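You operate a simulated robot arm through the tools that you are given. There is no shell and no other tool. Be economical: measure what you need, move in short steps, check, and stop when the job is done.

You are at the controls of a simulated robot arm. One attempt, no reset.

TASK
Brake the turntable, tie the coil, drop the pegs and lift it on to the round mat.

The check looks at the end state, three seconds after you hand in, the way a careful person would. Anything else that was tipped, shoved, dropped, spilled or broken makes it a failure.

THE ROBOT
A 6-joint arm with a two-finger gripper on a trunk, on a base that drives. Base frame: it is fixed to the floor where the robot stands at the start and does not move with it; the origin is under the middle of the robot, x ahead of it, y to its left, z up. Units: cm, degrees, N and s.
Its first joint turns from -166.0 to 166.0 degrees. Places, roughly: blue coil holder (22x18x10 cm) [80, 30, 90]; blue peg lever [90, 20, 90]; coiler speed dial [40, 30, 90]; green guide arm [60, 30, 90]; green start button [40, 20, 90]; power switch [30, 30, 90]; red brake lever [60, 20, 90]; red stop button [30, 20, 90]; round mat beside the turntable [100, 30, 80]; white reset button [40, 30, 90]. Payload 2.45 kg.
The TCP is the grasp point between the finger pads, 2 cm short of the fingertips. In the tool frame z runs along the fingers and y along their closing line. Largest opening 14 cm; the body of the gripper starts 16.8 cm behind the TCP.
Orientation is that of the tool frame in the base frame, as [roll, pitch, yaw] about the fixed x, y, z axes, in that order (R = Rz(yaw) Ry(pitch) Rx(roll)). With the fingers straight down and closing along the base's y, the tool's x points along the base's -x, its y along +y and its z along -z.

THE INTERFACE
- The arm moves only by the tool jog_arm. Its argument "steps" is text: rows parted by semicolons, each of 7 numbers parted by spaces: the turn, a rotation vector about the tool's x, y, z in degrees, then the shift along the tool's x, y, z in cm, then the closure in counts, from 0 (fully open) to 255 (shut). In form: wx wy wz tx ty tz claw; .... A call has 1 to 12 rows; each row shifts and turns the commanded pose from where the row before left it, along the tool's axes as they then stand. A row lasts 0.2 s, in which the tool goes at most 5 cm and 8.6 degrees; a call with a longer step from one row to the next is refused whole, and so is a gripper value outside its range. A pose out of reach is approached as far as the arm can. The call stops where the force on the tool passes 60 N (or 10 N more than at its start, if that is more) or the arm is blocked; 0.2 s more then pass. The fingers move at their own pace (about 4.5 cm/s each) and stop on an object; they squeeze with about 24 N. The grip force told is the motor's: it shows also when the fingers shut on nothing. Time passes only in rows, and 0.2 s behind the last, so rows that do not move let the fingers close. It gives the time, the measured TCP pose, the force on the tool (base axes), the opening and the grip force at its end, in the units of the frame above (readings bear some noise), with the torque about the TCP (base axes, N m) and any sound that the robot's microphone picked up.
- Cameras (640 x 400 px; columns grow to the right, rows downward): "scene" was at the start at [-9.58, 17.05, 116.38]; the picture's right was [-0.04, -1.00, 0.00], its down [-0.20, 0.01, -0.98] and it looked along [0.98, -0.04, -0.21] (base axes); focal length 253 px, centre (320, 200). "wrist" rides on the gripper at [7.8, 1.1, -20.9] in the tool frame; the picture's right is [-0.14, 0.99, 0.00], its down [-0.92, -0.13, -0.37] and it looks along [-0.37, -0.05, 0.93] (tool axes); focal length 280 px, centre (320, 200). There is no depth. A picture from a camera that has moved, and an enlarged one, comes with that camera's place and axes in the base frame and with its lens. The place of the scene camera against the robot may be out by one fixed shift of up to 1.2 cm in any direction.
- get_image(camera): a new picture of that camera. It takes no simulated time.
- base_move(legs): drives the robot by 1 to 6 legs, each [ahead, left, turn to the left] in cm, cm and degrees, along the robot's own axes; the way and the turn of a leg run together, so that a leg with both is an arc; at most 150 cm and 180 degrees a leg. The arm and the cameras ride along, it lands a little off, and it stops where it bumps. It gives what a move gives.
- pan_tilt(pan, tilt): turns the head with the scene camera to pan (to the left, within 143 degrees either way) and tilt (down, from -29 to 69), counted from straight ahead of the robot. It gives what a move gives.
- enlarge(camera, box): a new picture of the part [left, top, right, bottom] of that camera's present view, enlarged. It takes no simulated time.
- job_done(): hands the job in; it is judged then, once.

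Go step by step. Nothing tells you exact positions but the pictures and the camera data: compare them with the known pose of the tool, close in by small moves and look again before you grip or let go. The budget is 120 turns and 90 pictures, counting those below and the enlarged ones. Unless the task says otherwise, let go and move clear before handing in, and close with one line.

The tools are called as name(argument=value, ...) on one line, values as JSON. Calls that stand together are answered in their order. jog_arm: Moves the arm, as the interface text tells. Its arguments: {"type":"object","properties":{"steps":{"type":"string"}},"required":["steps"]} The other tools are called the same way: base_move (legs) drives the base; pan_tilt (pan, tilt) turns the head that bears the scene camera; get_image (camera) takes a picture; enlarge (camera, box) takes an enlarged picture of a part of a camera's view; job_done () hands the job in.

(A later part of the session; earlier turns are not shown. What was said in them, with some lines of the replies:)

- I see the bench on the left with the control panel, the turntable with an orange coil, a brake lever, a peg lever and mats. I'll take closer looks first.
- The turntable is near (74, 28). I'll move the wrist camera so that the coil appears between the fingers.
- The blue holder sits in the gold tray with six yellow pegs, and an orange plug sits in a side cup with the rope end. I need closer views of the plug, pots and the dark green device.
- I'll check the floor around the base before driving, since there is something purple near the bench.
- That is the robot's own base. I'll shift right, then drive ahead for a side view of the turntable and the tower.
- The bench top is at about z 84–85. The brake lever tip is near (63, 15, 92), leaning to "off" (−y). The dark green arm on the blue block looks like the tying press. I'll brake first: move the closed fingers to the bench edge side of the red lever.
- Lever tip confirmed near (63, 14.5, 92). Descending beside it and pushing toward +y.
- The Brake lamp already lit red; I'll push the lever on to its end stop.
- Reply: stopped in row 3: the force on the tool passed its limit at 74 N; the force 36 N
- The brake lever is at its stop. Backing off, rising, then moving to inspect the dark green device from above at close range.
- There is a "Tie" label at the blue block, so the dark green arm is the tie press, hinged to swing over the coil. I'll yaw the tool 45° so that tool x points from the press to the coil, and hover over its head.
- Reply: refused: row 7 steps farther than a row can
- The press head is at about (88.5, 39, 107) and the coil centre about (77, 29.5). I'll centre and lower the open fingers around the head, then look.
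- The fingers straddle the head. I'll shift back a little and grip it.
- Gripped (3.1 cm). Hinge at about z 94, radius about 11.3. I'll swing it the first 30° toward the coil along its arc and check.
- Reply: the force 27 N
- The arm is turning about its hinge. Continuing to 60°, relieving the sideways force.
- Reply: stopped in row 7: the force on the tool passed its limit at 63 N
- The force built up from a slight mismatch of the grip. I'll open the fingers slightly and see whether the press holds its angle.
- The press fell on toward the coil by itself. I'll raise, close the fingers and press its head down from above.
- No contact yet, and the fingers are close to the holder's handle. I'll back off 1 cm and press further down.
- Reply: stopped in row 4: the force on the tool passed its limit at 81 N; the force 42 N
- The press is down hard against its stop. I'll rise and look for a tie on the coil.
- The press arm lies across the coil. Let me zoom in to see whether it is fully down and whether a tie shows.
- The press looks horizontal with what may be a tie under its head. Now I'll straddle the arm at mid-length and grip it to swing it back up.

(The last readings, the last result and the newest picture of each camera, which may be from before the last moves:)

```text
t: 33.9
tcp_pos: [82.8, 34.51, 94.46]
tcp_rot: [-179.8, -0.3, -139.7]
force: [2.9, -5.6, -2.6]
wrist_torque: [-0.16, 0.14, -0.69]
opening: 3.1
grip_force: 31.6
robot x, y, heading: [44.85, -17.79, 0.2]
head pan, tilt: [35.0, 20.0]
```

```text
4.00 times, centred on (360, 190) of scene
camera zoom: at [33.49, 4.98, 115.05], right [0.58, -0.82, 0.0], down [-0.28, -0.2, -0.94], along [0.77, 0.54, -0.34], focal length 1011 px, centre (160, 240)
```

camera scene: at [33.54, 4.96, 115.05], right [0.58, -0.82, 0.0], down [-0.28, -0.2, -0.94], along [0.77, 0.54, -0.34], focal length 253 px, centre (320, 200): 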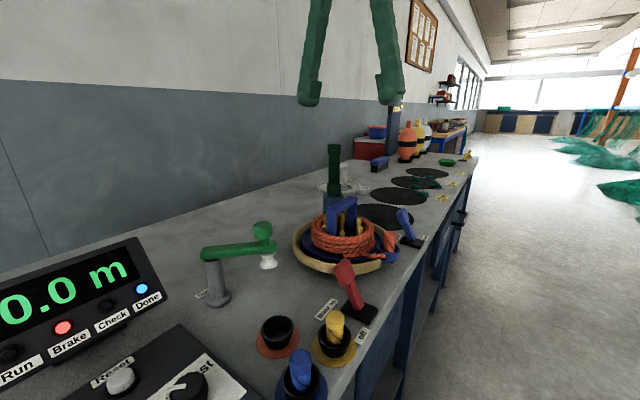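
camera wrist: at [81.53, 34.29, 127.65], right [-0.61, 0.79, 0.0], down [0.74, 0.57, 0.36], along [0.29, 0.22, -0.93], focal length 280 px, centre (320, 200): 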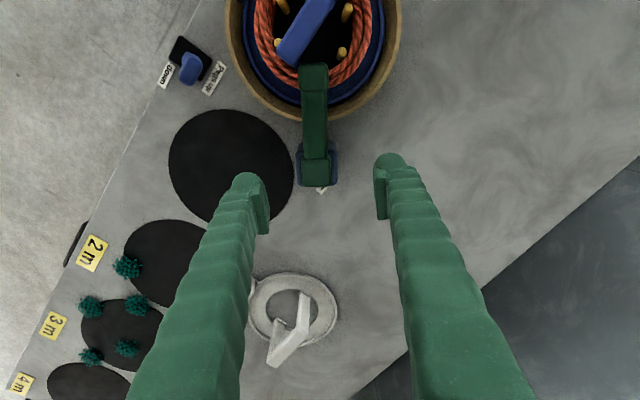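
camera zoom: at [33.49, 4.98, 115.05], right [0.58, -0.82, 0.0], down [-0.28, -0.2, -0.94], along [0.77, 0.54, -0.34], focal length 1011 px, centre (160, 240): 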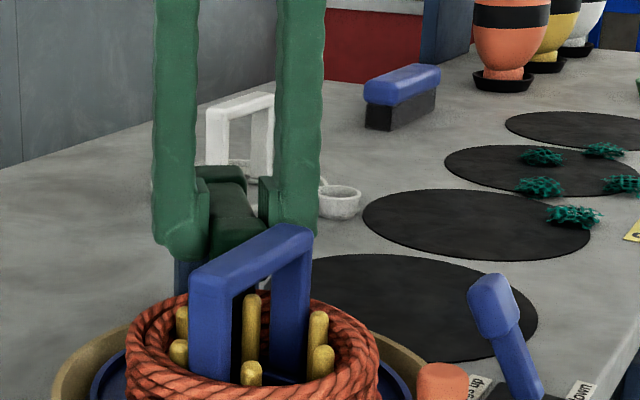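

jog_arm(steps="0 0 0 -0.06 0 -0.91 255;0 0 0 -0.18 0 -0.9 255;0 0 0 -0.29 0 -0.87 255;0 0 0 -0.41 0 -0.82 255;0 0 0 -0.51 0 -0.76 255;0 0 0 -0.6 0 -0.69 255;0 0 0 -0.69 0 -0.6 255;0 0 0 0 0 0 255")

get_image(camera="wrist")

enlarge(camera="scene", box=[280, 140, 440, 240])

```text
t: 35.7
tcp_pos: [85.05, 36.46, 100.12]
tcp_rot: [-179.7, -0.3, -139.7]
force: [-0.7, 0.5, 0.2]
wrist_torque: [0.0, 0.03, -0.02]
opening: 0.0
grip_force: 30.0
robot x, y, heading: [44.88, -17.65, 0.2]
head pan, tilt: [35.0, 20.0]
```

```text
44 pictures are left
camera wrist: at [78.46, 32.24, 121.16], right [-0.54, 0.84, 0.0], down [0.79, 0.5, 0.36], along [0.31, 0.19, -0.93], focal length 280 px, centre (320, 200)
```

wrist: 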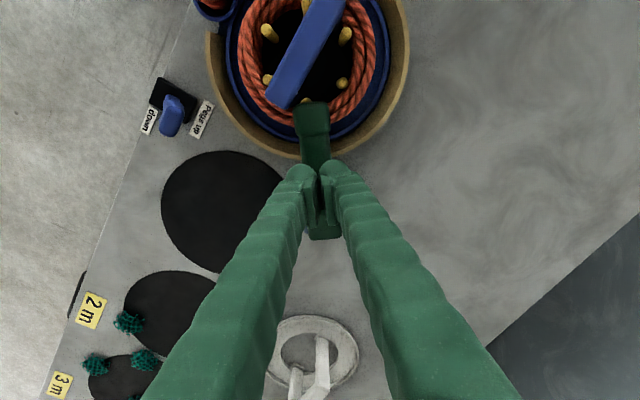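

```text
4.00 times, centred on (360, 190) of scene
camera zoom: at [33.46, 5.01, 115.05], right [0.58, -0.82, 0.0], down [-0.28, -0.2, -0.94], along [0.77, 0.54, -0.34], focal length 1011 px, centre (160, 240)
```

zoom: 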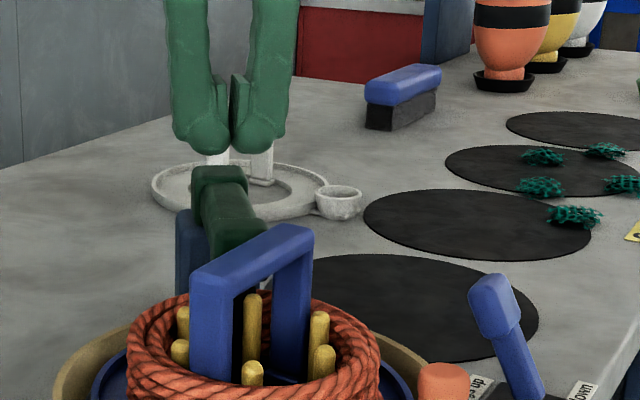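

The fingers slipped off and the press stayed down. I'll grip it deeper and swing it up with the tool turning along with it.

jog_arm(steps="0 0 0 0 0 0 110;0 0 0 0 0 0 110;0 0 0 0 0 0 110;0 0 0 0 0 0 110;0 0 0 2.5 0 0 110;0 0 0 0 0 3.5 110;0 0 0 0 0 3.7 110;0 0 0 0 0 0 255;0 0 0 0 0 0 255;0 0 0 0 0 0 255;0 0 0 0 0 0 255")

jog_arm(steps="0 4 0 -0.02 0 -0.49 255;0 4 0 -0.02 0 -0.49 255;0 4 0 -0.02 0 -0.49 255;0 4 0 -0.02 0 -0.49 255;0 4 0 -0.02 0 -0.49 255;0 4 0 -0.02 0 -0.49 255;0 0 0 0 0 0 255")

enlarge(camera="scene", box=[280, 140, 440, 240])

```text
t: 38.1
tcp_pos: [83.15, 34.81, 92.97]
tcp_rot: [-179.7, -0.4, -139.9]
force: [1.0, -1.7, -2.9]
wrist_torque: [-0.05, 0.19, -1.01]
opening: 2.91
grip_force: 29.6
robot x, y, heading: [44.8, -17.83, 0.2]
head pan, tilt: [35.0, 20.0]
```

```text
t: 39.7
tcp_pos: [83.43, 35.08, 95.84]
tcp_rot: [-179.7, -24.3, -139.8]
force: [-21.8, -27.6, 12.1]
wrist_torque: [-0.31, -0.45, -1.49]
opening: 2.84
grip_force: 45.6
robot x, y, heading: [45.14, -17.6, 0.3]
head pan, tilt: [35.0, 20.0]
```

```text
4.00 times, centred on (360, 190) of scene
camera zoom: at [33.34, 4.86, 115.06], right [0.58, -0.82, 0.0], down [-0.28, -0.2, -0.94], along [0.77, 0.54, -0.34], focal length 1011 px, centre (160, 240)
```

zoom: 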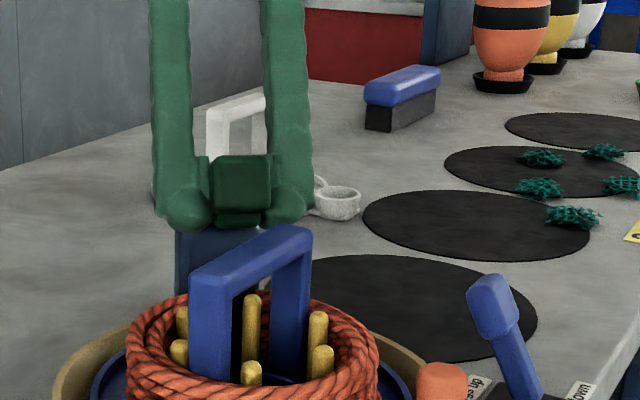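

It swings up now. Continuing, with a small correction toward the coil to relieve the pull.

jog_arm(steps="0 5 0 0.1 0 -0.65 255;0 5 0 0.1 0 -0.62 255;0 5 0 0.05 0 -0.62 255;0 5 0 0 0 -0.62 255;0 5 0 0 0 -0.62 255;0 5 0 0 0 -0.62 255;0 0 0 0 0 0 255")

enlarge(camera="scene", box=[280, 120, 440, 220])

```text
t: 40.5
tcp_pos: [83.74, 35.26, 96.67]
tcp_rot: [179.4, -26.1, -140.4]
force: [5.2, -10.3, 0.1]
wrist_torque: [-0.48, -0.44, -0.99]
opening: 2.81
grip_force: 44.9
out of reach, approached as far as the arm can: row 1, 2, 3
robot x, y, heading: [45.18, -17.61, 0.1]
head pan, tilt: [35.0, 20.0]
stopped in row 3: the force on the tool passed its limit at 62 N (the readings are from after the stop); the commanded pose is now the measured one
```

```text
4.00 times, centred on (360, 170) of scene
camera zoom: at [33.65, 4.96, 115.06], right [0.57, -0.82, 0.0], down [-0.28, -0.2, -0.94], along [0.77, 0.54, -0.34], focal length 1011 px, centre (160, 320)
```

zoom: 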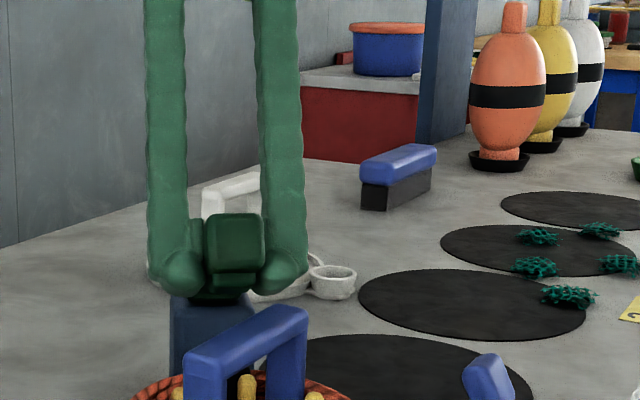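

The wrist cannot tilt further there. I'll continue the arc with a fixed tilt, letting the arm turn in the grip.

jog_arm(steps="0 0 0 -0.07 0 -0.61 255;0 0 0 -0.12 0 -0.6 255;0 0 0 -0.17 0 -0.58 255;0 0 0 -0.22 0 -0.57 255;0 0 0 -0.27 0 -0.55 255;0 0 0 -0.32 0 -0.52 255;0 0 0 0 0 0 255")

enlarge(camera="scene", box=[280, 120, 440, 220])

```text
t: 42.1
tcp_pos: [85.73, 36.83, 99.42]
tcp_rot: [179.3, -26.1, -140.3]
force: [2.7, -44.3, -0.7]
wrist_torque: [-1.41, 0.76, -0.69]
opening: 2.95
grip_force: 45.3
robot x, y, heading: [45.02, -17.8, 0.1]
head pan, tilt: [35.0, 20.0]
```

```text
4.00 times, centred on (360, 170) of scene
camera zoom: at [33.62, 4.83, 115.08], right [0.57, -0.82, 0.0], down [-0.28, -0.2, -0.94], along [0.77, 0.54, -0.34], focal length 1011 px, centre (160, 320)
```

zoom: 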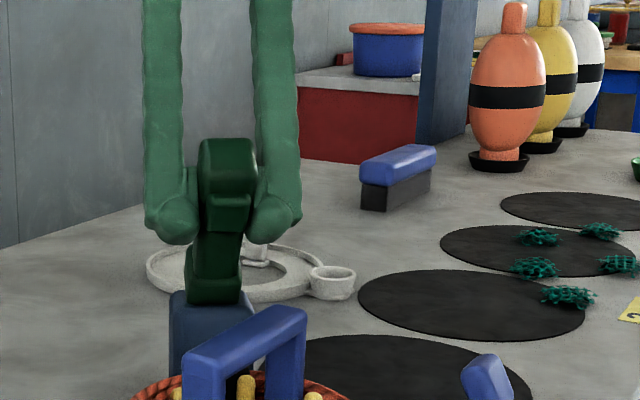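

Continuing to near vertical while relieving the sideways force.

jog_arm(steps="0 0 0 0 -0.4 0 255;0 0 0 -0.36 0 -0.49 255;0 0 0 -0.4 0 -0.46 255;0 0 0 -0.44 0 -0.42 255;0 0 0 -0.48 0 -0.38 255;0 0 0 -0.5 0 -0.34 255;0 0 0 -0.5 0 -0.25 255;0 0 0 0 0 0 255")

enlarge(camera="scene", box=[280, 120, 440, 220])

get_image(camera="wrist")

```text
t: 43.9
tcp_pos: [88.38, 39.04, 100.13]
tcp_rot: [179.3, -25.9, -140.2]
force: [-22.6, 3.1, 16.4]
wrist_torque: [-0.9, 0.54, 0.0]
opening: 3.07
grip_force: 44.7
robot x, y, heading: [44.79, -17.65, -0.1]
head pan, tilt: [35.0, 20.0]
```

```text
4.00 times, centred on (360, 170) of scene
camera zoom: at [33.47, 4.98, 115.04], right [0.58, -0.82, 0.0], down [-0.28, -0.2, -0.94], along [0.77, 0.54, -0.34], focal length 1011 px, centre (160, 320)
```

zoom: 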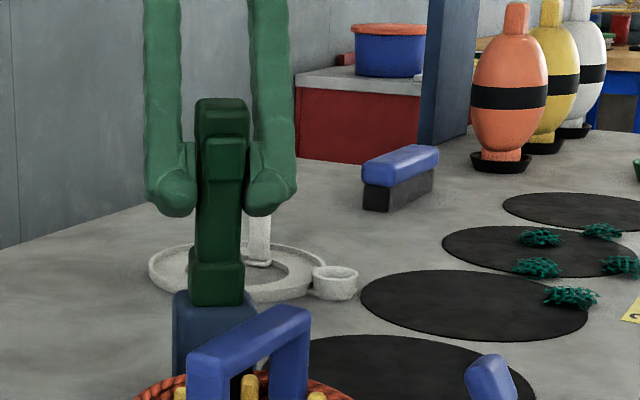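

```text
38 pictures are left
camera wrist: at [89.61, 40.84, 122.5], right [-0.53, 0.84, -0.05], down [0.84, 0.53, -0.07], along [-0.04, -0.08, -1.0], focal length 280 px, centre (320, 200)
```

wrist: 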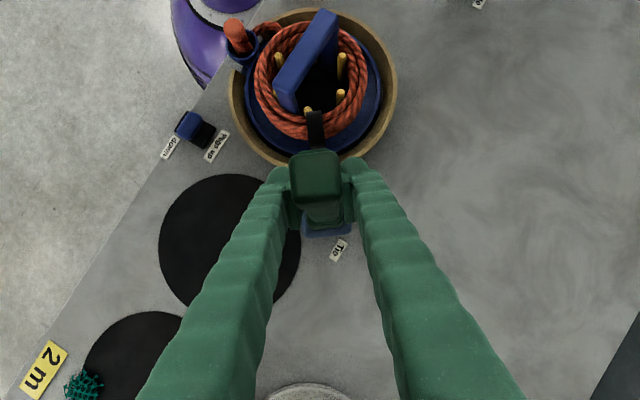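

A black tie band now shows across the coil below the press. I'll push the press slightly further back to vertical and release.

jog_arm(steps="0 0 0 -0.4 0 -0.2 255;0 0 0 -0.3 0 -0.15 255;0 0 0 0 0 0 200;0 0 0 0 0 0 130;0 0 0 0 0 0 100;0 0 0 0 0 0 100")

enlarge(camera="scene", box=[280, 120, 440, 220])

enlarge(camera="wrist", box=[210, 0, 420, 240])

```text
t: 45.3
tcp_pos: [89.24, 39.38, 100.09]
tcp_rot: [179.2, -25.9, -140.3]
force: [-5.0, 12.5, -17.9]
wrist_torque: [-3.07, -1.04, 0.23]
opening: 8.51
grip_force: 0.1
robot x, y, heading: [45.04, -17.64, 0.1]
head pan, tilt: [35.0, 20.0]
```

```text
4.00 times, centred on (360, 170) of scene
camera zoom: at [33.6, 5.0, 115.05], right [0.58, -0.82, 0.0], down [-0.28, -0.2, -0.94], along [0.77, 0.54, -0.34], focal length 1011 px, centre (160, 320)
```

zoom: 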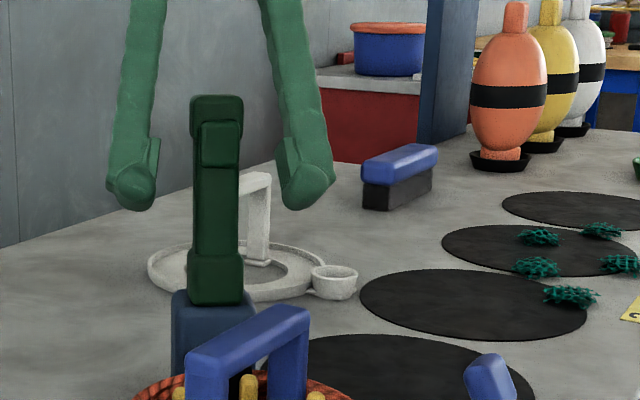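

```text
1.67 times, centred on (315, 120) of wrist
camera zoom: at [90.45, 41.27, 122.41], right [-0.53, 0.84, -0.05], down [0.85, 0.53, -0.07], along [-0.04, -0.08, -1.0], focal length 467 px, centre (328, 333)
```

zoom: 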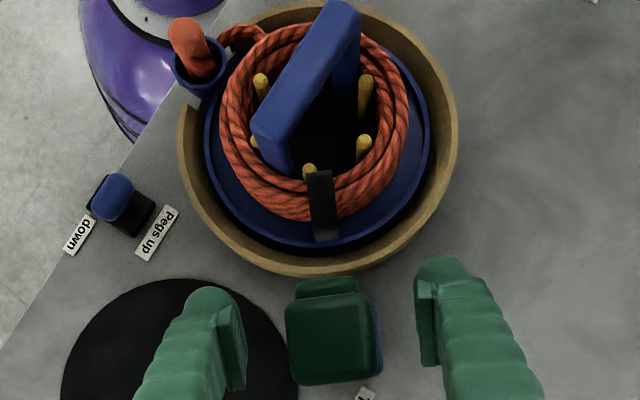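

Tie in place and the press is upright. There is a residual force on the tool, so I move up carefully.

jog_arm(steps="0 0 0 0.44 0 -0.9 100;0 0 0 0.88 0 -1.8 100;0 0 0 1.3 0 -2.7 100")

get_image(camera="scene")

```text
t: 45.8
tcp_pos: [89.27, 39.44, 101.22]
tcp_rot: [179.2, -25.8, -140.4]
force: [-8.8, 16.1, -19.9]
wrist_torque: [-4.43, -1.94, 0.31]
opening: 8.53
grip_force: 0.0
robot x, y, heading: [44.61, -17.99, 0.1]
head pan, tilt: [35.0, 20.0]
stopped in row 2: the force on the tool passed its limit at 73 N (the readings are from after the stop); the commanded pose is now the measured one
```

```text
35 pictures are left
camera scene: at [33.6, 5.0, 115.05], right [0.58, -0.82, 0.0], down [-0.28, -0.2, -0.94], along [0.77, 0.54, -0.34], focal length 253 px, centre (320, 200)
```

scene: 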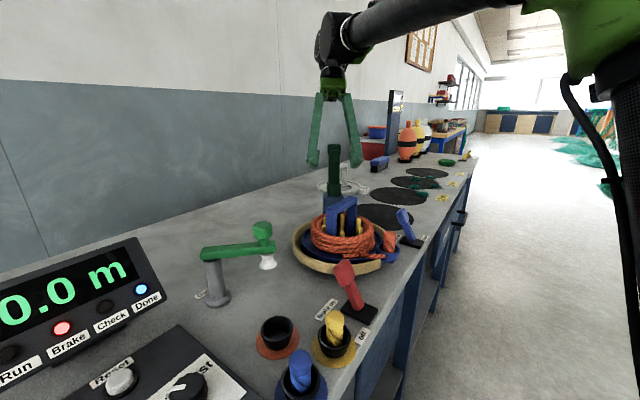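

Something at the wrist joints seems to press (likely self-contact from the tilt). I'll undo the tilt slowly.

jog_arm(steps="0 -3 0 0 0 0 100;0 -4 0 0 0 0 100;0 -4 0 0 0 0 100")

enlarge(camera="scene", box=[260, 0, 420, 210])

```text
t: 46.6
tcp_pos: [89.35, 39.57, 101.15]
tcp_rot: [179.3, -14.8, -140.5]
force: [0.6, -0.3, -0.4]
wrist_torque: [-0.02, 0.08, 0.0]
opening: 8.5
grip_force: 0.0
robot x, y, heading: [44.87, -17.61, -0.0]
head pan, tilt: [35.0, 20.0]
```

```text
1.90 times, centred on (340, 105) of scene
camera zoom: at [33.61, 5.02, 115.04], right [0.58, -0.82, 0.0], down [-0.28, -0.2, -0.94], along [0.77, 0.54, -0.34], focal length 481 px, centre (282, 381)
```

zoom: 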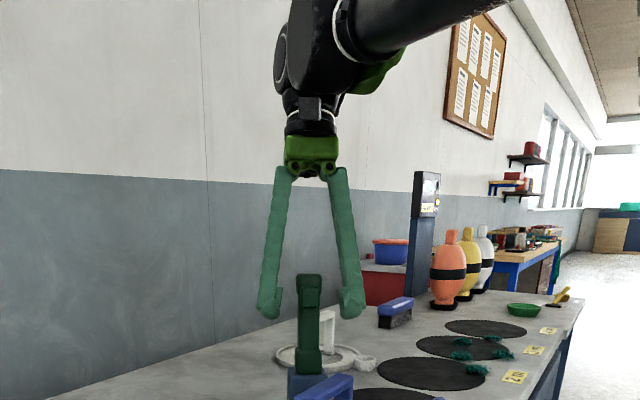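

Free again. I'll untilt fully, rise, yaw back to square, and go to above the inner side of the blue peg lever (head near (88.7, 20.4, 91.5)).

jog_arm(steps="0 -7.4 0 0 0 -2 100;0 -7.4 0 0 0 -4 100;0 0 8 0 0 -4 100;0 0 8 0 0 -3 255;0 0 8 0 0 0 255;0 0 8 0 0 0 255;0 0 8 0 0 0 255;0 0 0 0 -4.5 0 255;0 0 0 0 -4.5 0 255;0 0 0 0 -4.5 0 255;0 0 0 0 -2.4 0 255;0 0 0 0 0 0 255")

get_image(camera="wrist")

```text
t: 49.2
tcp_pos: [89.98, 24.26, 114.17]
tcp_rot: [179.5, -0.5, 179.3]
force: [-0.8, 0.1, 0.4]
wrist_torque: [0.0, 0.02, 0.0]
opening: 0.0
grip_force: 23.7
robot x, y, heading: [45.16, -17.75, 0.1]
head pan, tilt: [35.0, 20.0]
```

```text
33 pictures are left
camera wrist: at [82.44, 25.03, 135.14], right [0.15, 0.99, 0.01], down [0.92, -0.14, 0.36], along [0.36, -0.05, -0.93], focal length 280 px, centre (320, 200)
```

wrist: 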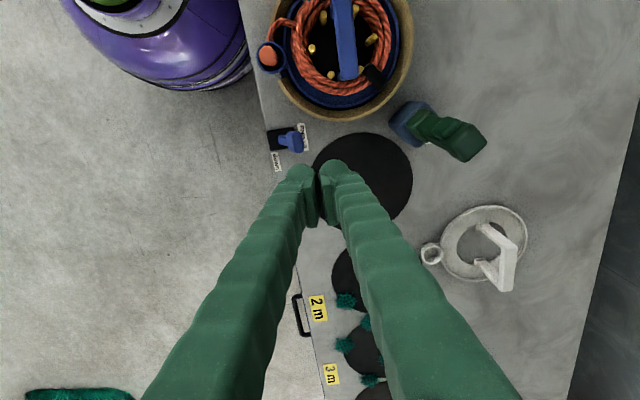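

Lever head measured at (89.3, 20.0). Descending on its inner side and pushing it toward the edge ("down").

jog_arm(steps="0 0 0 0.4 -0.5 5 255;0 0 0 0 0 5 255;0 0 0 0 0 5 255;0 0 0 0 0 5 255;0 0 0 0 0 2 255;0 0 0 0 -1 0 255;0 0 0 0 -1 0 255;0 0 0 0 -1 0 255;0 0 0 0 -1 0 255;0 0 0 0 -1 0 255;0 0 0 0 -0.8 0 255;0 0 0 0 -0.8 0 255")

enlarge(camera="scene", box=[280, 170, 440, 270])

```text
refused: row 1 steps farther than a row can; nothing moved
```

```text
4.00 times, centred on (360, 220) of scene
camera zoom: at [33.59, 4.99, 115.05], right [0.58, -0.82, 0.0], down [-0.28, -0.2, -0.94], along [0.77, 0.54, -0.34], focal length 1011 px, centre (160, 120)
```

zoom: 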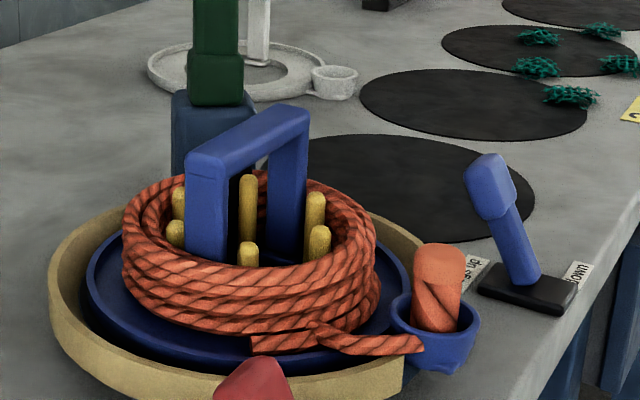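

jog_arm(steps="0 0 0 0.4 -0.5 4 255;0 0 0 0 0 5 255;0 0 0 0 0 5 255;0 0 0 0 0 5 255;0 0 0 0 0 3 255;0 0 0 0 -1 0 255;0 0 0 0 -1 0 255;0 0 0 0 -1 0 255;0 0 0 0 -1 0 255;0 0 0 0 -1 0 255;0 0 0 0 -0.8 0 255;0 0 0 0 -0.8 0 255")

enlarge(camera="scene", box=[280, 170, 440, 270])

```text
t: 50.4
tcp_pos: [89.53, 24.14, 92.78]
tcp_rot: [179.2, -0.4, 179.4]
force: [-1.8, 4.2, 8.6]
wrist_torque: [-0.18, -0.1, -0.02]
opening: 0.0
grip_force: 24.1
robot x, y, heading: [44.78, -17.87, 0.2]
head pan, tilt: [35.0, 20.0]
stopped in row 6: the force on the tool passed its limit at 118 N (the readings are from after the stop); the commanded pose is now the measured one
```

```text
4.00 times, centred on (360, 220) of scene
camera zoom: at [33.55, 5.0, 115.04], right [0.58, -0.82, 0.0], down [-0.28, -0.2, -0.94], along [0.77, 0.54, -0.34], focal length 1011 px, centre (160, 120)
```

zoom: 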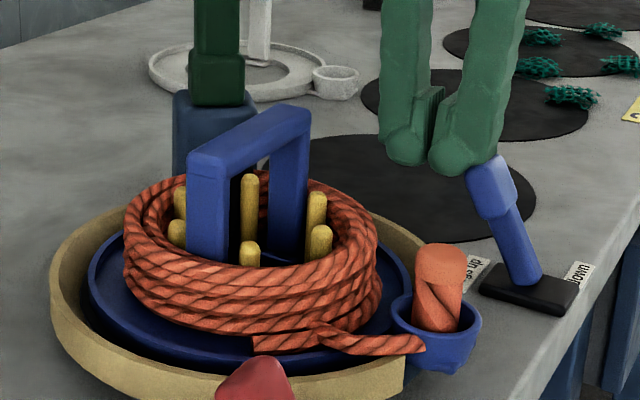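

The fingertip caught the head's top corner. I'll back off 1.3 cm, go slightly lower and push again.

jog_arm(steps="0 0 0 0 0.5 -1 255;0 0 0 0 1 0 255;0 0 0 0 0 1 255;0 0 0 0 0 0.8 255;0 0 0 0 -1 0 255;0 0 0 0 -1 0 255;0 0 0 0 -1 0 255;0 0 0 0 -1 0 255;0 0 0 0 -1 0 255")

enlarge(camera="scene", box=[280, 170, 440, 270])

```text
t: 52.4
tcp_pos: [89.59, 20.59, 91.75]
tcp_rot: [179.3, -0.4, 179.5]
force: [0.2, -0.5, -0.6]
wrist_torque: [0.03, 0.04, -0.01]
opening: 0.03
grip_force: 24.2
robot x, y, heading: [44.76, -17.91, 0.2]
head pan, tilt: [35.0, 20.0]
```

```text
4.00 times, centred on (360, 220) of scene
camera zoom: at [33.58, 4.99, 115.05], right [0.58, -0.82, 0.0], down [-0.28, -0.2, -0.94], along [0.77, 0.54, -0.34], focal length 1011 px, centre (160, 120)
```

zoom: 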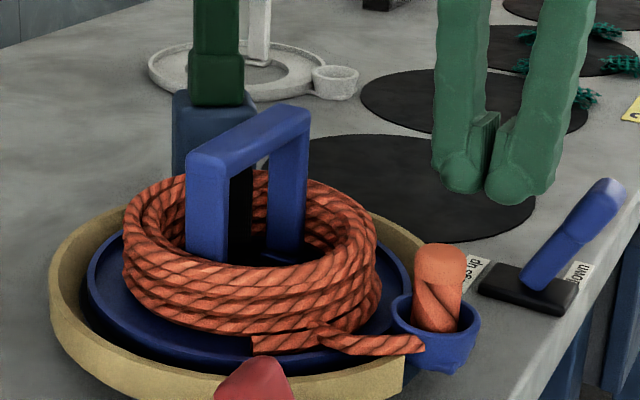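

The pegs have dropped and the lever is over. Now I rise and hover over the holder's handle.

jog_arm(steps="0 0 0 0 1 -3 255;0 0 0 0 0 -5 255;0 0 0 0 0 -5 255;0 0 0 0 0 -5 255;0 0 0 0 0 -3 0;0 0 0 4 3 0 0;0 0 0 4 3 0 0;0 0 0 4 2 0 0;0 0 0 0 0 0 0;0 0 0 0 0 0 0")

get_image(camera="wrist")

enlarge(camera="wrist", box=[220, 90, 420, 290])

```text
t: 54.6
tcp_pos: [77.76, 29.35, 112.97]
tcp_rot: [179.2, -0.4, 179.6]
force: [0.7, -0.6, -0.4]
wrist_torque: [0.01, 0.02, 0.0]
opening: 12.4
grip_force: 0.0
robot x, y, heading: [44.94, -18.12, 0.5]
head pan, tilt: [35.0, 20.0]
```

```text
29 pictures are left
camera wrist: at [70.14, 30.12, 134.08], right [0.15, 0.99, 0.01], down [0.92, -0.14, 0.36], along [0.36, -0.04, -0.93], focal length 280 px, centre (320, 200)
```

wrist: 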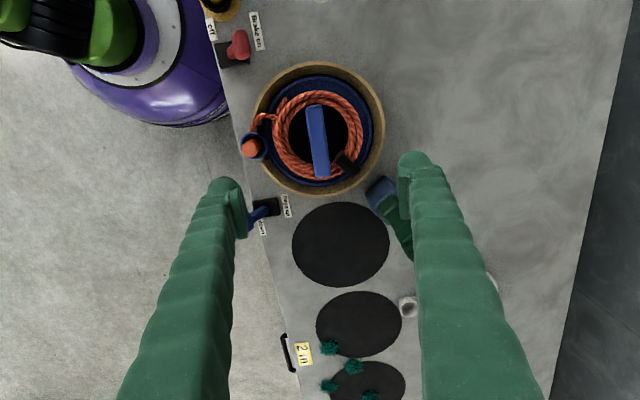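

```text
2.00 times, centred on (320, 190) of wrist
camera zoom: at [70.14, 30.12, 134.08], right [0.15, 0.99, 0.01], down [0.92, -0.14, 0.36], along [0.36, -0.04, -0.93], focal length 561 px, centre (320, 220)
```

zoom: 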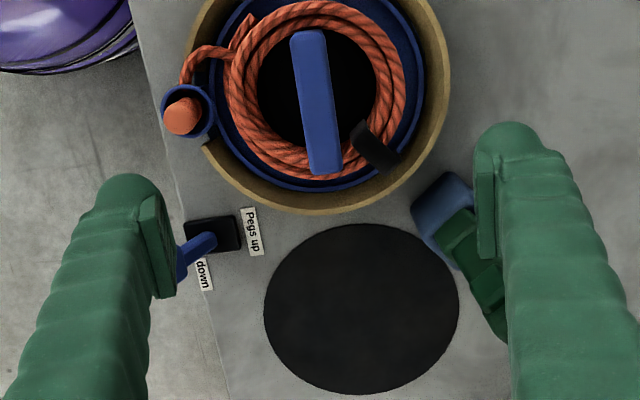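

The handle bar runs along x, centred at about (76.3, 29.5), top z about 97. The square yaw fits. Lowering the open fingers around it.

jog_arm(steps="0 0 0 1.4 0.15 0 90;0 0 0 0 0 4 110;0 0 0 0 0 4 120;0 0 0 0 0 4 130;0 0 0 0 0 2.5 130;0 0 0 0 0 1.5 130;0 0 0 0 0 0 130;0 0 0 0 0 0 130")

get_image(camera="wrist")

enlarge(camera="scene", box=[280, 150, 440, 250])

```text
t: 56.4
tcp_pos: [76.15, 29.74, 97.22]
tcp_rot: [179.3, -0.4, 179.5]
force: [0.1, 0.0, -0.2]
wrist_torque: [-0.02, -0.01, -0.01]
opening: 6.89
grip_force: 0.0
robot x, y, heading: [45.02, -17.61, 0.1]
head pan, tilt: [35.0, 20.0]
```

```text
27 pictures are left
camera wrist: at [68.57, 30.56, 118.11], right [0.15, 0.99, 0.01], down [0.92, -0.14, 0.36], along [0.36, -0.04, -0.93], focal length 280 px, centre (320, 200)
```

wrist: 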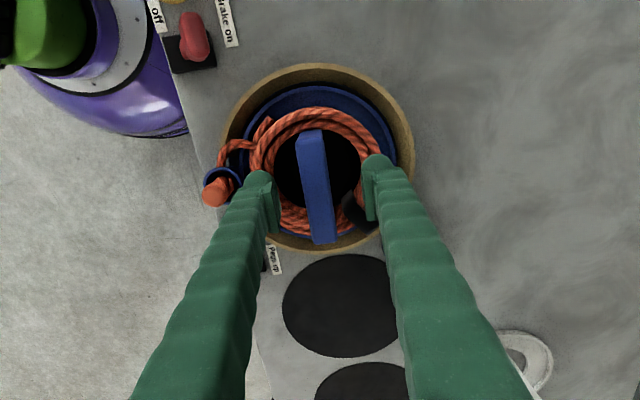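

```text
4.00 times, centred on (360, 200) of scene
camera zoom: at [33.58, 4.99, 115.05], right [0.58, -0.82, 0.0], down [-0.28, -0.2, -0.94], along [0.77, 0.54, -0.34], focal length 1011 px, centre (160, 200)
```

zoom: 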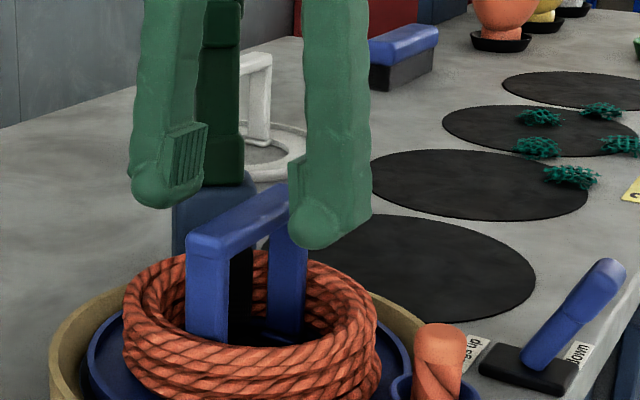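

Aligned with the bar. Lowering a little more and gripping.

jog_arm(steps="0 0 0 0 0 0.8 150;0 0 0 0 0 0.8 150;0 0 0 0 0 0 255;0 0 0 0 0 0 255;0 0 0 0 0 0 255;0 0 0 0 0 0 255;0 0 0 0 0 0 255")

enlarge(camera="scene", box=[280, 150, 440, 250])

```text
t: 58.0
tcp_pos: [76.15, 29.8, 95.45]
tcp_rot: [179.3, -0.5, 179.5]
force: [-0.3, -2.5, 1.9]
wrist_torque: [-0.08, 0.01, 0.06]
opening: 2.29
grip_force: 24.3
robot x, y, heading: [45.04, -17.77, -0.3]
head pan, tilt: [35.0, 20.0]
```

```text
4.00 times, centred on (360, 200) of scene
camera zoom: at [33.58, 4.98, 115.05], right [0.58, -0.82, 0.0], down [-0.28, -0.2, -0.94], along [0.77, 0.54, -0.34], focal length 1011 px, centre (160, 200)
```

zoom: 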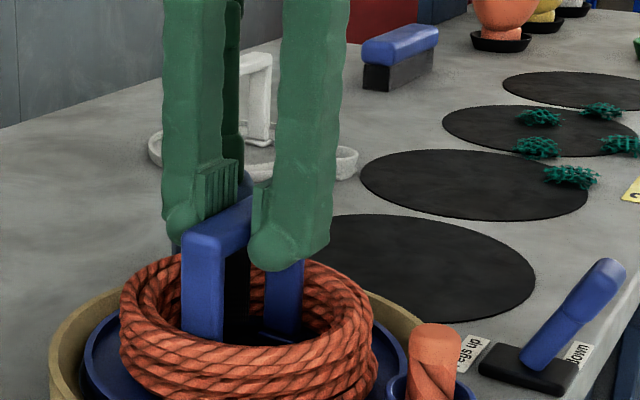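

Gripped on the 2.3 cm bar. Lifting slowly and checking.

jog_arm(steps="0 0 0 0 0 -0.5 255;0 0 0 0 0 -0.5 255;0 0 0 0 0 -1 255;0 0 0 0 0 -1 255;0 0 0 0 0 -1 255;0 0 0 0 0 0 255")

enlarge(camera="scene", box=[270, 140, 430, 290])

```text
t: 59.4
tcp_pos: [76.17, 29.75, 99.42]
tcp_rot: [179.2, -0.4, 179.5]
force: [-0.5, 0.2, 0.3]
wrist_torque: [0.02, -0.02, 0.01]
opening: 0.0
grip_force: 23.8
robot x, y, heading: [45.25, -17.7, 0.2]
head pan, tilt: [35.0, 20.0]
```

```text
2.67 times, centred on (350, 215) of scene
camera zoom: at [33.58, 4.99, 115.05], right [0.58, -0.82, 0.0], down [-0.28, -0.2, -0.94], along [0.77, 0.54, -0.34], focal length 674 px, centre (240, 160)
```

zoom: 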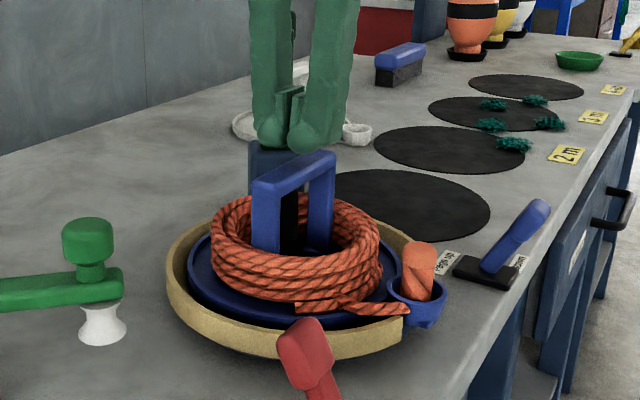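

The fingers slipped off the bar; the holder stayed level. I'll grip deeper and lift slowly while reading the force.

jog_arm(steps="0 0 0 0 0 0 165;0 0 0 0 0 0 165;0 0 0 0 0 0 165;0 0 0 0 0 2 165;0 0 0 0 0 2 165;0 0 0 0 0 1.8 165;0 0 0 0 0 0 255;0 0 0 0 0 0 255;0 0 0 0 0 0 255;0 0 0 0 0 -0.3 255;0 0 0 0 0 -0.3 255")

enlarge(camera="scene", box=[290, 160, 410, 260])

```text
t: 61.8
tcp_pos: [76.31, 29.83, 94.07]
tcp_rot: [179.2, -0.4, 179.4]
force: [0.0, -0.2, -3.4]
wrist_torque: [0.03, 0.02, -0.02]
opening: 1.96
grip_force: 23.6
robot x, y, heading: [44.93, -17.6, 0.2]
head pan, tilt: [35.0, 20.0]
```

```text
4.00 times, centred on (350, 210) of scene
camera zoom: at [33.59, 5.0, 115.05], right [0.58, -0.82, 0.0], down [-0.28, -0.2, -0.94], along [0.77, 0.54, -0.34], focal length 1011 px, centre (200, 160)
```

zoom: 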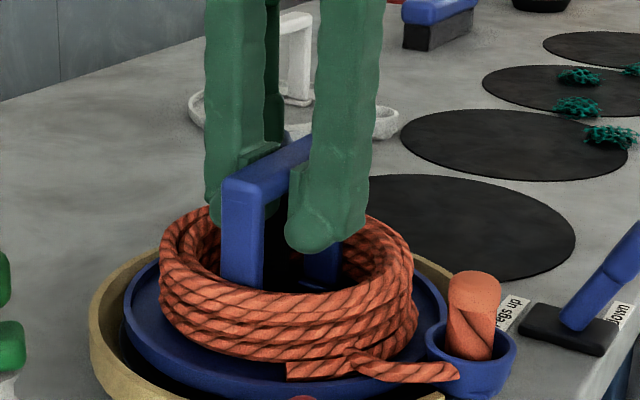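

A firmer grip now (full bar width 1.96). Lifting on slowly.

jog_arm(steps="0 0 0 0 0 -0.4 255;0 0 0 0 0 -0.4 255;0 0 0 0 0 -0.4 255;0 0 0 0 0 -0.4 255")

enlarge(camera="scene", box=[290, 160, 410, 260])

```text
t: 62.8
tcp_pos: [76.24, 29.8, 95.75]
tcp_rot: [179.3, -0.4, 179.5]
force: [-1.0, 0.4, -2.6]
wrist_torque: [0.04, -0.02, -0.03]
opening: 1.95
grip_force: 23.9
robot x, y, heading: [45.03, -17.54, 0.1]
head pan, tilt: [35.0, 20.0]
```

```text
4.00 times, centred on (350, 210) of scene
camera zoom: at [33.58, 5.0, 115.05], right [0.58, -0.82, 0.0], down [-0.28, -0.2, -0.94], along [0.77, 0.54, -0.34], focal length 1011 px, centre (200, 160)
```

zoom: 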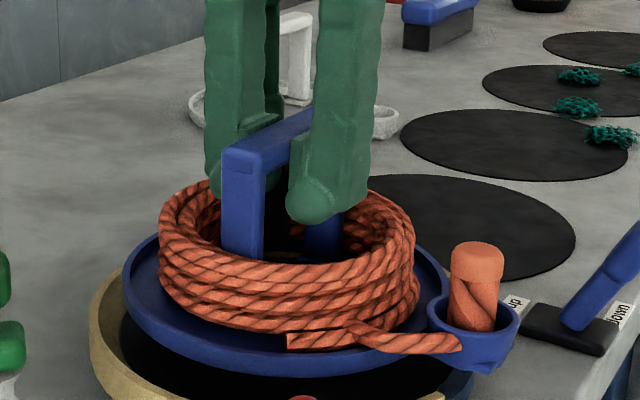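

The holder is lifting, light and level. Lifting clear by 10 cm more.

jog_arm(steps="0 0 0 0 0 -0.8 255;0 0 0 0 0 -1 255;0 0 0 0 0 -1.2 255;0 0 0 0 0 -1.2 255;0 0 0 0 0 -1.2 255;0 0 0 0 0 -1.2 255;0 0 0 0 0 -1.2 255;0 0 0 0 0 -1 255;0 0 0 0 0 -0.8 255;0 0 0 0 0 0 255")

get_image(camera="wrist")

get_image(camera="scene")

```text
t: 65.0
tcp_pos: [76.26, 29.76, 105.26]
tcp_rot: [179.2, -0.4, 179.5]
force: [-0.6, 0.7, -3.5]
wrist_torque: [0.01, 0.04, 0.02]
opening: 1.96
grip_force: 23.8
robot x, y, heading: [44.92, -17.89, 0.3]
head pan, tilt: [35.0, 20.0]
```

```text
21 pictures are left
camera wrist: at [68.7, 30.49, 126.36], right [0.15, 0.99, 0.01], down [0.92, -0.14, 0.36], along [0.36, -0.04, -0.93], focal length 280 px, centre (320, 200)
```

wrist: 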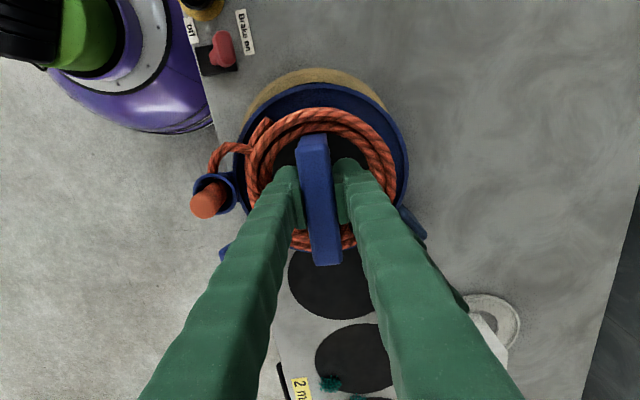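

```text
20 pictures are left
camera scene: at [33.58, 5.0, 115.05], right [0.58, -0.82, 0.0], down [-0.28, -0.2, -0.94], along [0.77, 0.54, -0.34], focal length 253 px, centre (320, 200)
```

scene: 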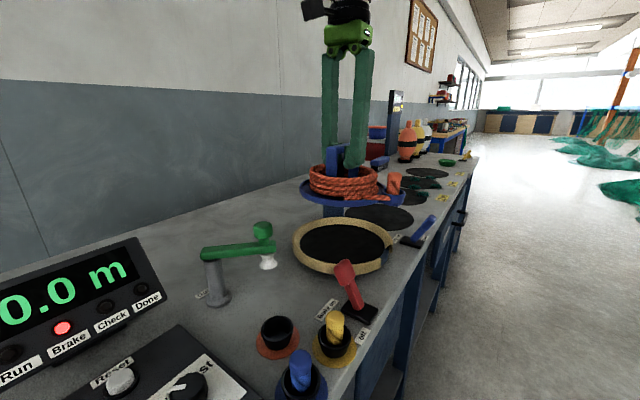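

The mat centre measures at about (99, 31) from two views. I'll carry the holder around the press (via y ≈ 24) to above the mat.

jog_arm(steps="0 0 0 0 -1 0 255;0 0 0 -0.5 -2 0 255;0 0 0 -1 -2 0 255;0 0 0 -2 -1 0 255;0 0 0 -2.5 0 0 255;0 0 0 -2.5 0 0 255;0 0 0 -2.5 0 0 255;0 0 0 -2.5 0 0 255;0 0 0 -2.5 0 0 255;0 0 0 -2.5 0 0 255;0 0 0 -1.5 0.5 0 255;0 0 0 0 0 0 255")

jog_arm(steps="0 0 0 -1 1 0 255;0 0 0 -1 1.5 0 255;0 0 0 -0.7 1.5 0 255;0 0 0 0 1.5 0 255;0 0 0 0 1 0 255;0 0 0 0 0 0 255")

get_image(camera="wrist")

enlarge(camera="scene", box=[300, 100, 460, 250])

```text
t: 67.6
tcp_pos: [95.94, 23.85, 105.27]
tcp_rot: [179.3, -0.4, 179.5]
force: [-1.4, 0.0, -4.1]
wrist_torque: [0.04, -0.01, 0.01]
opening: 1.95
grip_force: 23.5
robot x, y, heading: [44.8, -18.25, 0.1]
head pan, tilt: [35.0, 20.0]
```

```text
t: 69.0
tcp_pos: [99.02, 30.45, 105.35]
tcp_rot: [179.4, -0.4, 179.5]
force: [0.0, 1.0, -2.6]
wrist_torque: [0.04, -0.01, -0.01]
opening: 1.93
grip_force: 23.9
robot x, y, heading: [44.92, -17.62, 0.5]
head pan, tilt: [35.0, 20.0]
```

```text
19 pictures are left
camera wrist: at [91.5, 31.19, 126.39], right [0.15, 0.99, 0.01], down [0.92, -0.14, 0.36], along [0.36, -0.04, -0.93], focal length 280 px, centre (320, 200)
```

wrist: 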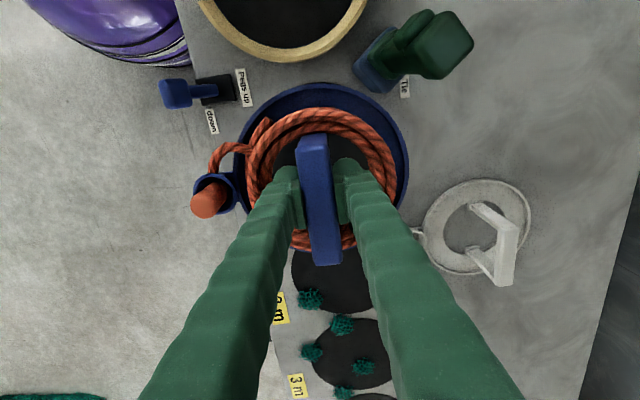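

```text
2.67 times, centred on (380, 175) of scene
camera zoom: at [33.6, 5.0, 115.05], right [0.58, -0.82, 0.0], down [-0.28, -0.2, -0.94], along [0.77, 0.54, -0.34], focal length 674 px, centre (160, 267)
```

zoom: 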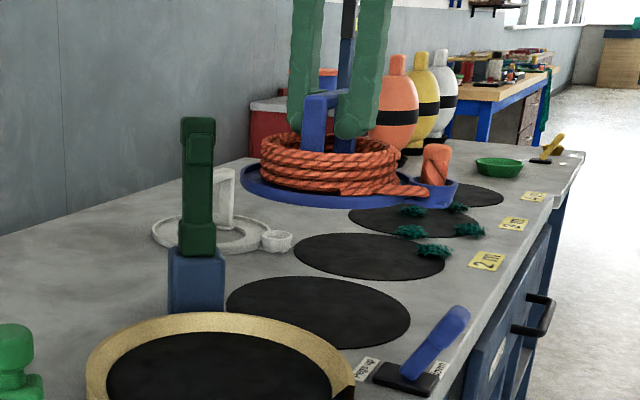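

The holder is above the mat. A small correction to (99.3, 30.9), then lowering in stages.

jog_arm(steps="0 0 0 -0.3 0.4 0 255;0 0 0 0 0 1.2 255;0 0 0 0 0 1.5 255;0 0 0 0 0 1.5 255;0 0 0 0 0 1.5 255;0 0 0 0 0 1.5 255;0 0 0 0 0 1.5 255;0 0 0 0 0 1.2 255;0 0 0 0 0 1 255;0 0 0 0 0 0 255")

enlarge(camera="scene", box=[320, 130, 448, 230])

get_image(camera="wrist")

```text
t: 71.2
tcp_pos: [99.21, 31.0, 94.35]
tcp_rot: [179.3, -0.4, 179.4]
force: [0.2, -1.0, -2.6]
wrist_torque: [0.07, 0.01, -0.03]
opening: 1.94
grip_force: 24.2
robot x, y, heading: [44.64, -17.71, 0.2]
head pan, tilt: [35.0, 20.0]
```

```text
4.00 times, centred on (384, 180) of scene
camera zoom: at [33.6, 5.01, 115.05], right [0.58, -0.82, 0.0], down [-0.28, -0.2, -0.94], along [0.77, 0.54, -0.34], focal length 1011 px, centre (64, 280)
```

zoom: 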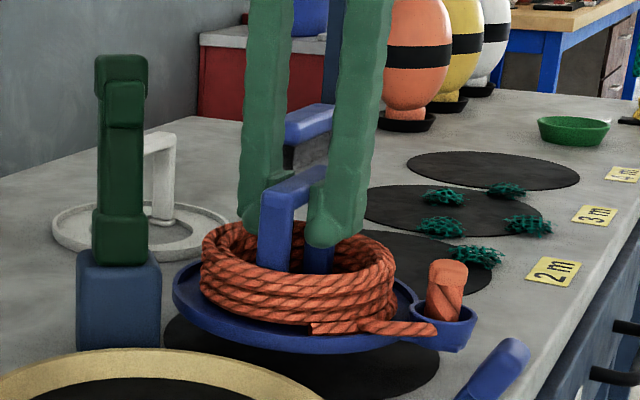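

```text
16 pictures are left
camera wrist: at [91.6, 31.75, 115.47], right [0.15, 0.99, 0.01], down [0.92, -0.14, 0.36], along [0.36, -0.04, -0.93], focal length 280 px, centre (320, 200)
```

wrist: 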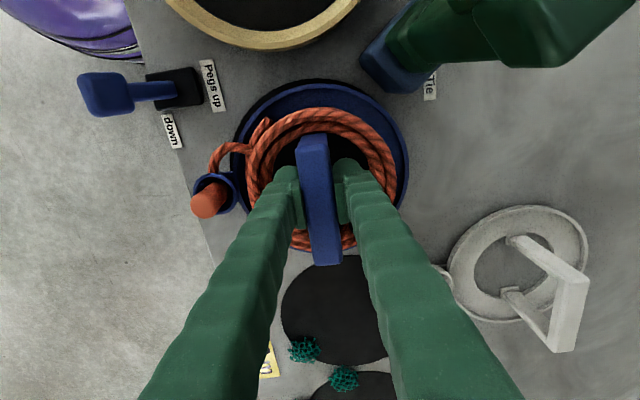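

Well aligned with the mat; lowering in small steps until it touches.

jog_arm(steps="0 0 0 0 0 0.6 255;0 0 0 0 0 0.6 255;0 0 0 0 0 0.5 255;0 0 0 0 0 0.4 255;0 0 0 0 0 0.3 255;0 0 0 0 0 0 255")

enlarge(camera="scene", box=[320, 130, 448, 230])

```text
t: 72.6
tcp_pos: [99.23, 31.19, 91.94]
tcp_rot: [179.3, -0.5, 179.6]
force: [0.3, 0.5, -3.7]
wrist_torque: [0.02, 0.0, 0.02]
opening: 1.97
grip_force: 24.2
robot x, y, heading: [44.69, -17.64, 0.2]
head pan, tilt: [35.0, 20.0]
```

```text
4.00 times, centred on (384, 180) of scene
camera zoom: at [33.6, 5.01, 115.05], right [0.58, -0.82, 0.0], down [-0.28, -0.2, -0.94], along [0.77, 0.54, -0.34], focal length 1011 px, centre (64, 280)
```

zoom: 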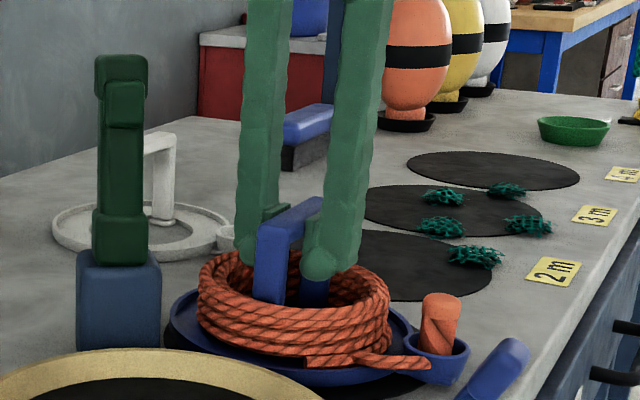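

jog_arm(steps="0 0 0 0 0 0.3 255;0 0 0 0 0 0.3 255;0 0 0 0 0 0.25 255;0 0 0 0 0 0.25 255;0 0 0 0 0 0 255")

enlarge(camera="scene", box=[320, 150, 448, 230])

```text
t: 73.8
tcp_pos: [99.18, 31.19, 90.95]
tcp_rot: [179.3, -0.2, 179.5]
force: [0.2, 7.0, 26.0]
wrist_torque: [-0.19, 0.01, -0.03]
opening: 1.96
grip_force: 24.3
robot x, y, heading: [44.82, -17.65, 0.1]
head pan, tilt: [35.0, 20.0]
```

```text
5.00 times, centred on (384, 190) of scene
camera zoom: at [33.53, 4.98, 115.05], right [0.58, -0.82, 0.0], down [-0.28, -0.2, -0.94], along [0.77, 0.54, -0.34], focal length 1264 px, centre (0, 250)
```

zoom: 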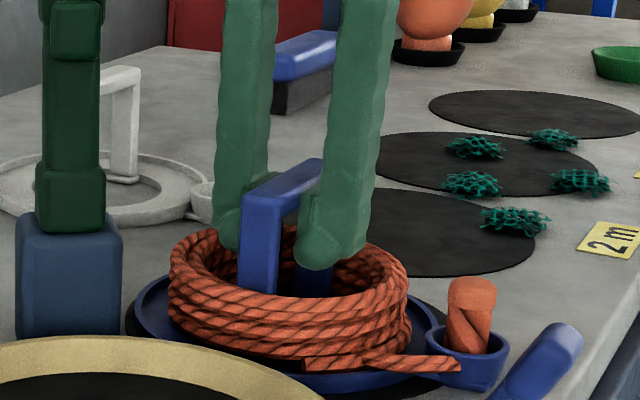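

It is seated (26 N down). Easing off, opening modestly, and rising straight up.

jog_arm(steps="0 0 0 0 0 -0.15 255;0 0 0 0 0 0 200;0 0 0 0 0 0 175;0 0 0 0 0 0 170;0 0 0 0 0 0 170;0 0 0 0 0 -1 170;0 0 0 0 0 -2 170;0 0 0 0 0 -3 170;0 0 0 0 0 -4 170;0 0 0 0 0 -4 170;0 0 0 0 0 -4 170;0 0 0 4 0 0 170")

get_image(camera="wrist")

enlarge(camera="scene", box=[300, 130, 460, 250])

```text
t: 76.4
tcp_pos: [95.09, 31.02, 109.11]
tcp_rot: [179.3, -0.4, 179.5]
force: [0.6, 0.2, -0.8]
wrist_torque: [-0.02, 0.07, 0.01]
opening: 4.65
grip_force: 0.1
robot x, y, heading: [44.67, -17.99, 0.2]
head pan, tilt: [35.0, 20.0]
```

```text
13 pictures are left
camera wrist: at [87.51, 31.75, 130.17], right [0.15, 0.99, 0.01], down [0.92, -0.14, 0.36], along [0.36, -0.04, -0.93], focal length 280 px, centre (320, 200)
```

wrist: 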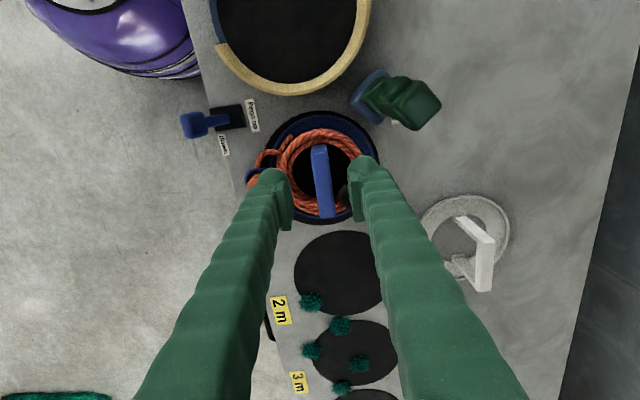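

```text
3.33 times, centred on (380, 190) of scene
camera zoom: at [33.62, 5.01, 115.05], right [0.58, -0.82, 0.0], down [-0.28, -0.2, -0.94], along [0.77, 0.54, -0.34], focal length 842 px, centre (120, 233)
```

zoom: 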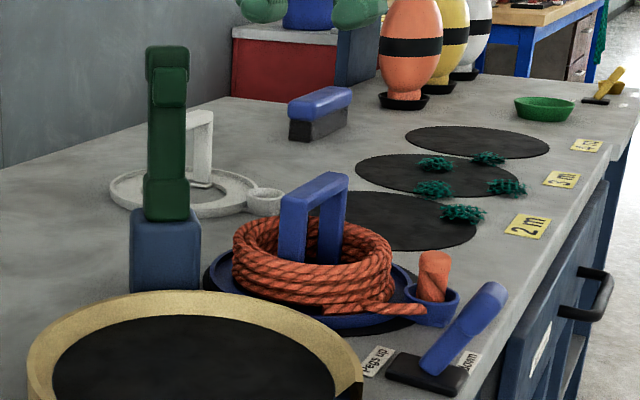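

The holder rests on the mat. I'll move clear and take one last top view.

jog_arm(steps="0 0 0 0 0 -4 170;0 0 0 0 0 -4 170;0 0 0 4 -1 0 0;0 0 0 4 -1 0 0;0 0 0 0 0 0 0;0 0 0 0 0 0 0")

enlarge(camera="wrist", box=[230, 120, 410, 260])

get_image(camera="scene")

```text
t: 77.8
tcp_pos: [87.27, 28.77, 117.1]
tcp_rot: [179.2, -0.4, 179.6]
force: [0.0, -0.2, 0.3]
wrist_torque: [0.01, -0.02, -0.01]
opening: 13.53
grip_force: 0.1
robot x, y, heading: [45.13, -17.54, 0.4]
head pan, tilt: [35.0, 20.0]
```

```text
2.86 times, centred on (320, 190) of wrist
camera zoom: at [79.75, 29.51, 138.15], right [0.15, 0.99, 0.01], down [0.92, -0.14, 0.36], along [0.36, -0.04, -0.93], focal length 801 px, centre (320, 229)
```

zoom: 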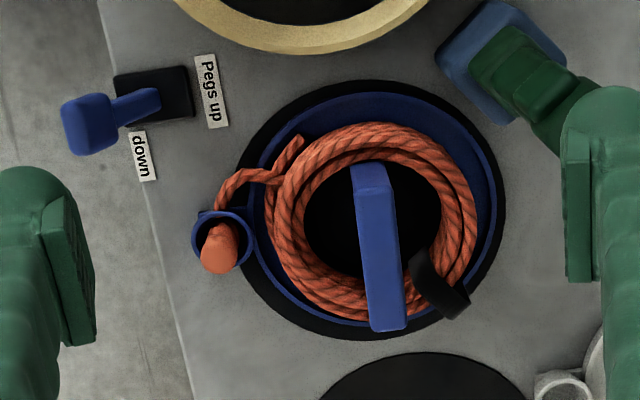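

```text
10 pictures are left
camera scene: at [33.59, 5.0, 115.05], right [0.58, -0.82, 0.0], down [-0.28, -0.2, -0.94], along [0.77, 0.54, -0.34], focal length 253 px, centre (320, 200)
```

scene: 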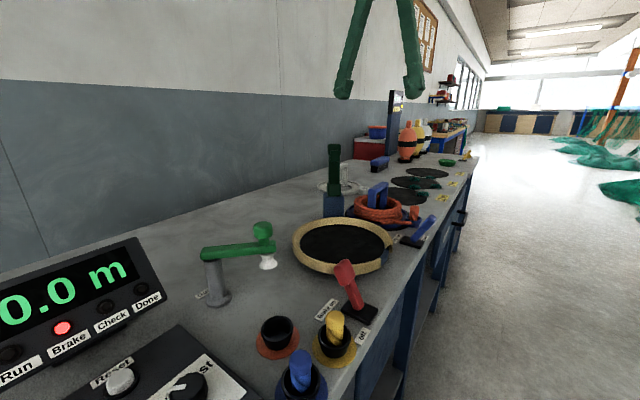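

The tied coil in its holder lies wholly on the round mat. The brake is on, the pegs are down, the tie press is upright and the gripper is clear, so I'm handing in.

job_done()

```text
The job is handed in.
```

The turntable is braked, the coil is tied, the pegs are dropped, and the holder with the coil rests on the round mat beside the turntable.
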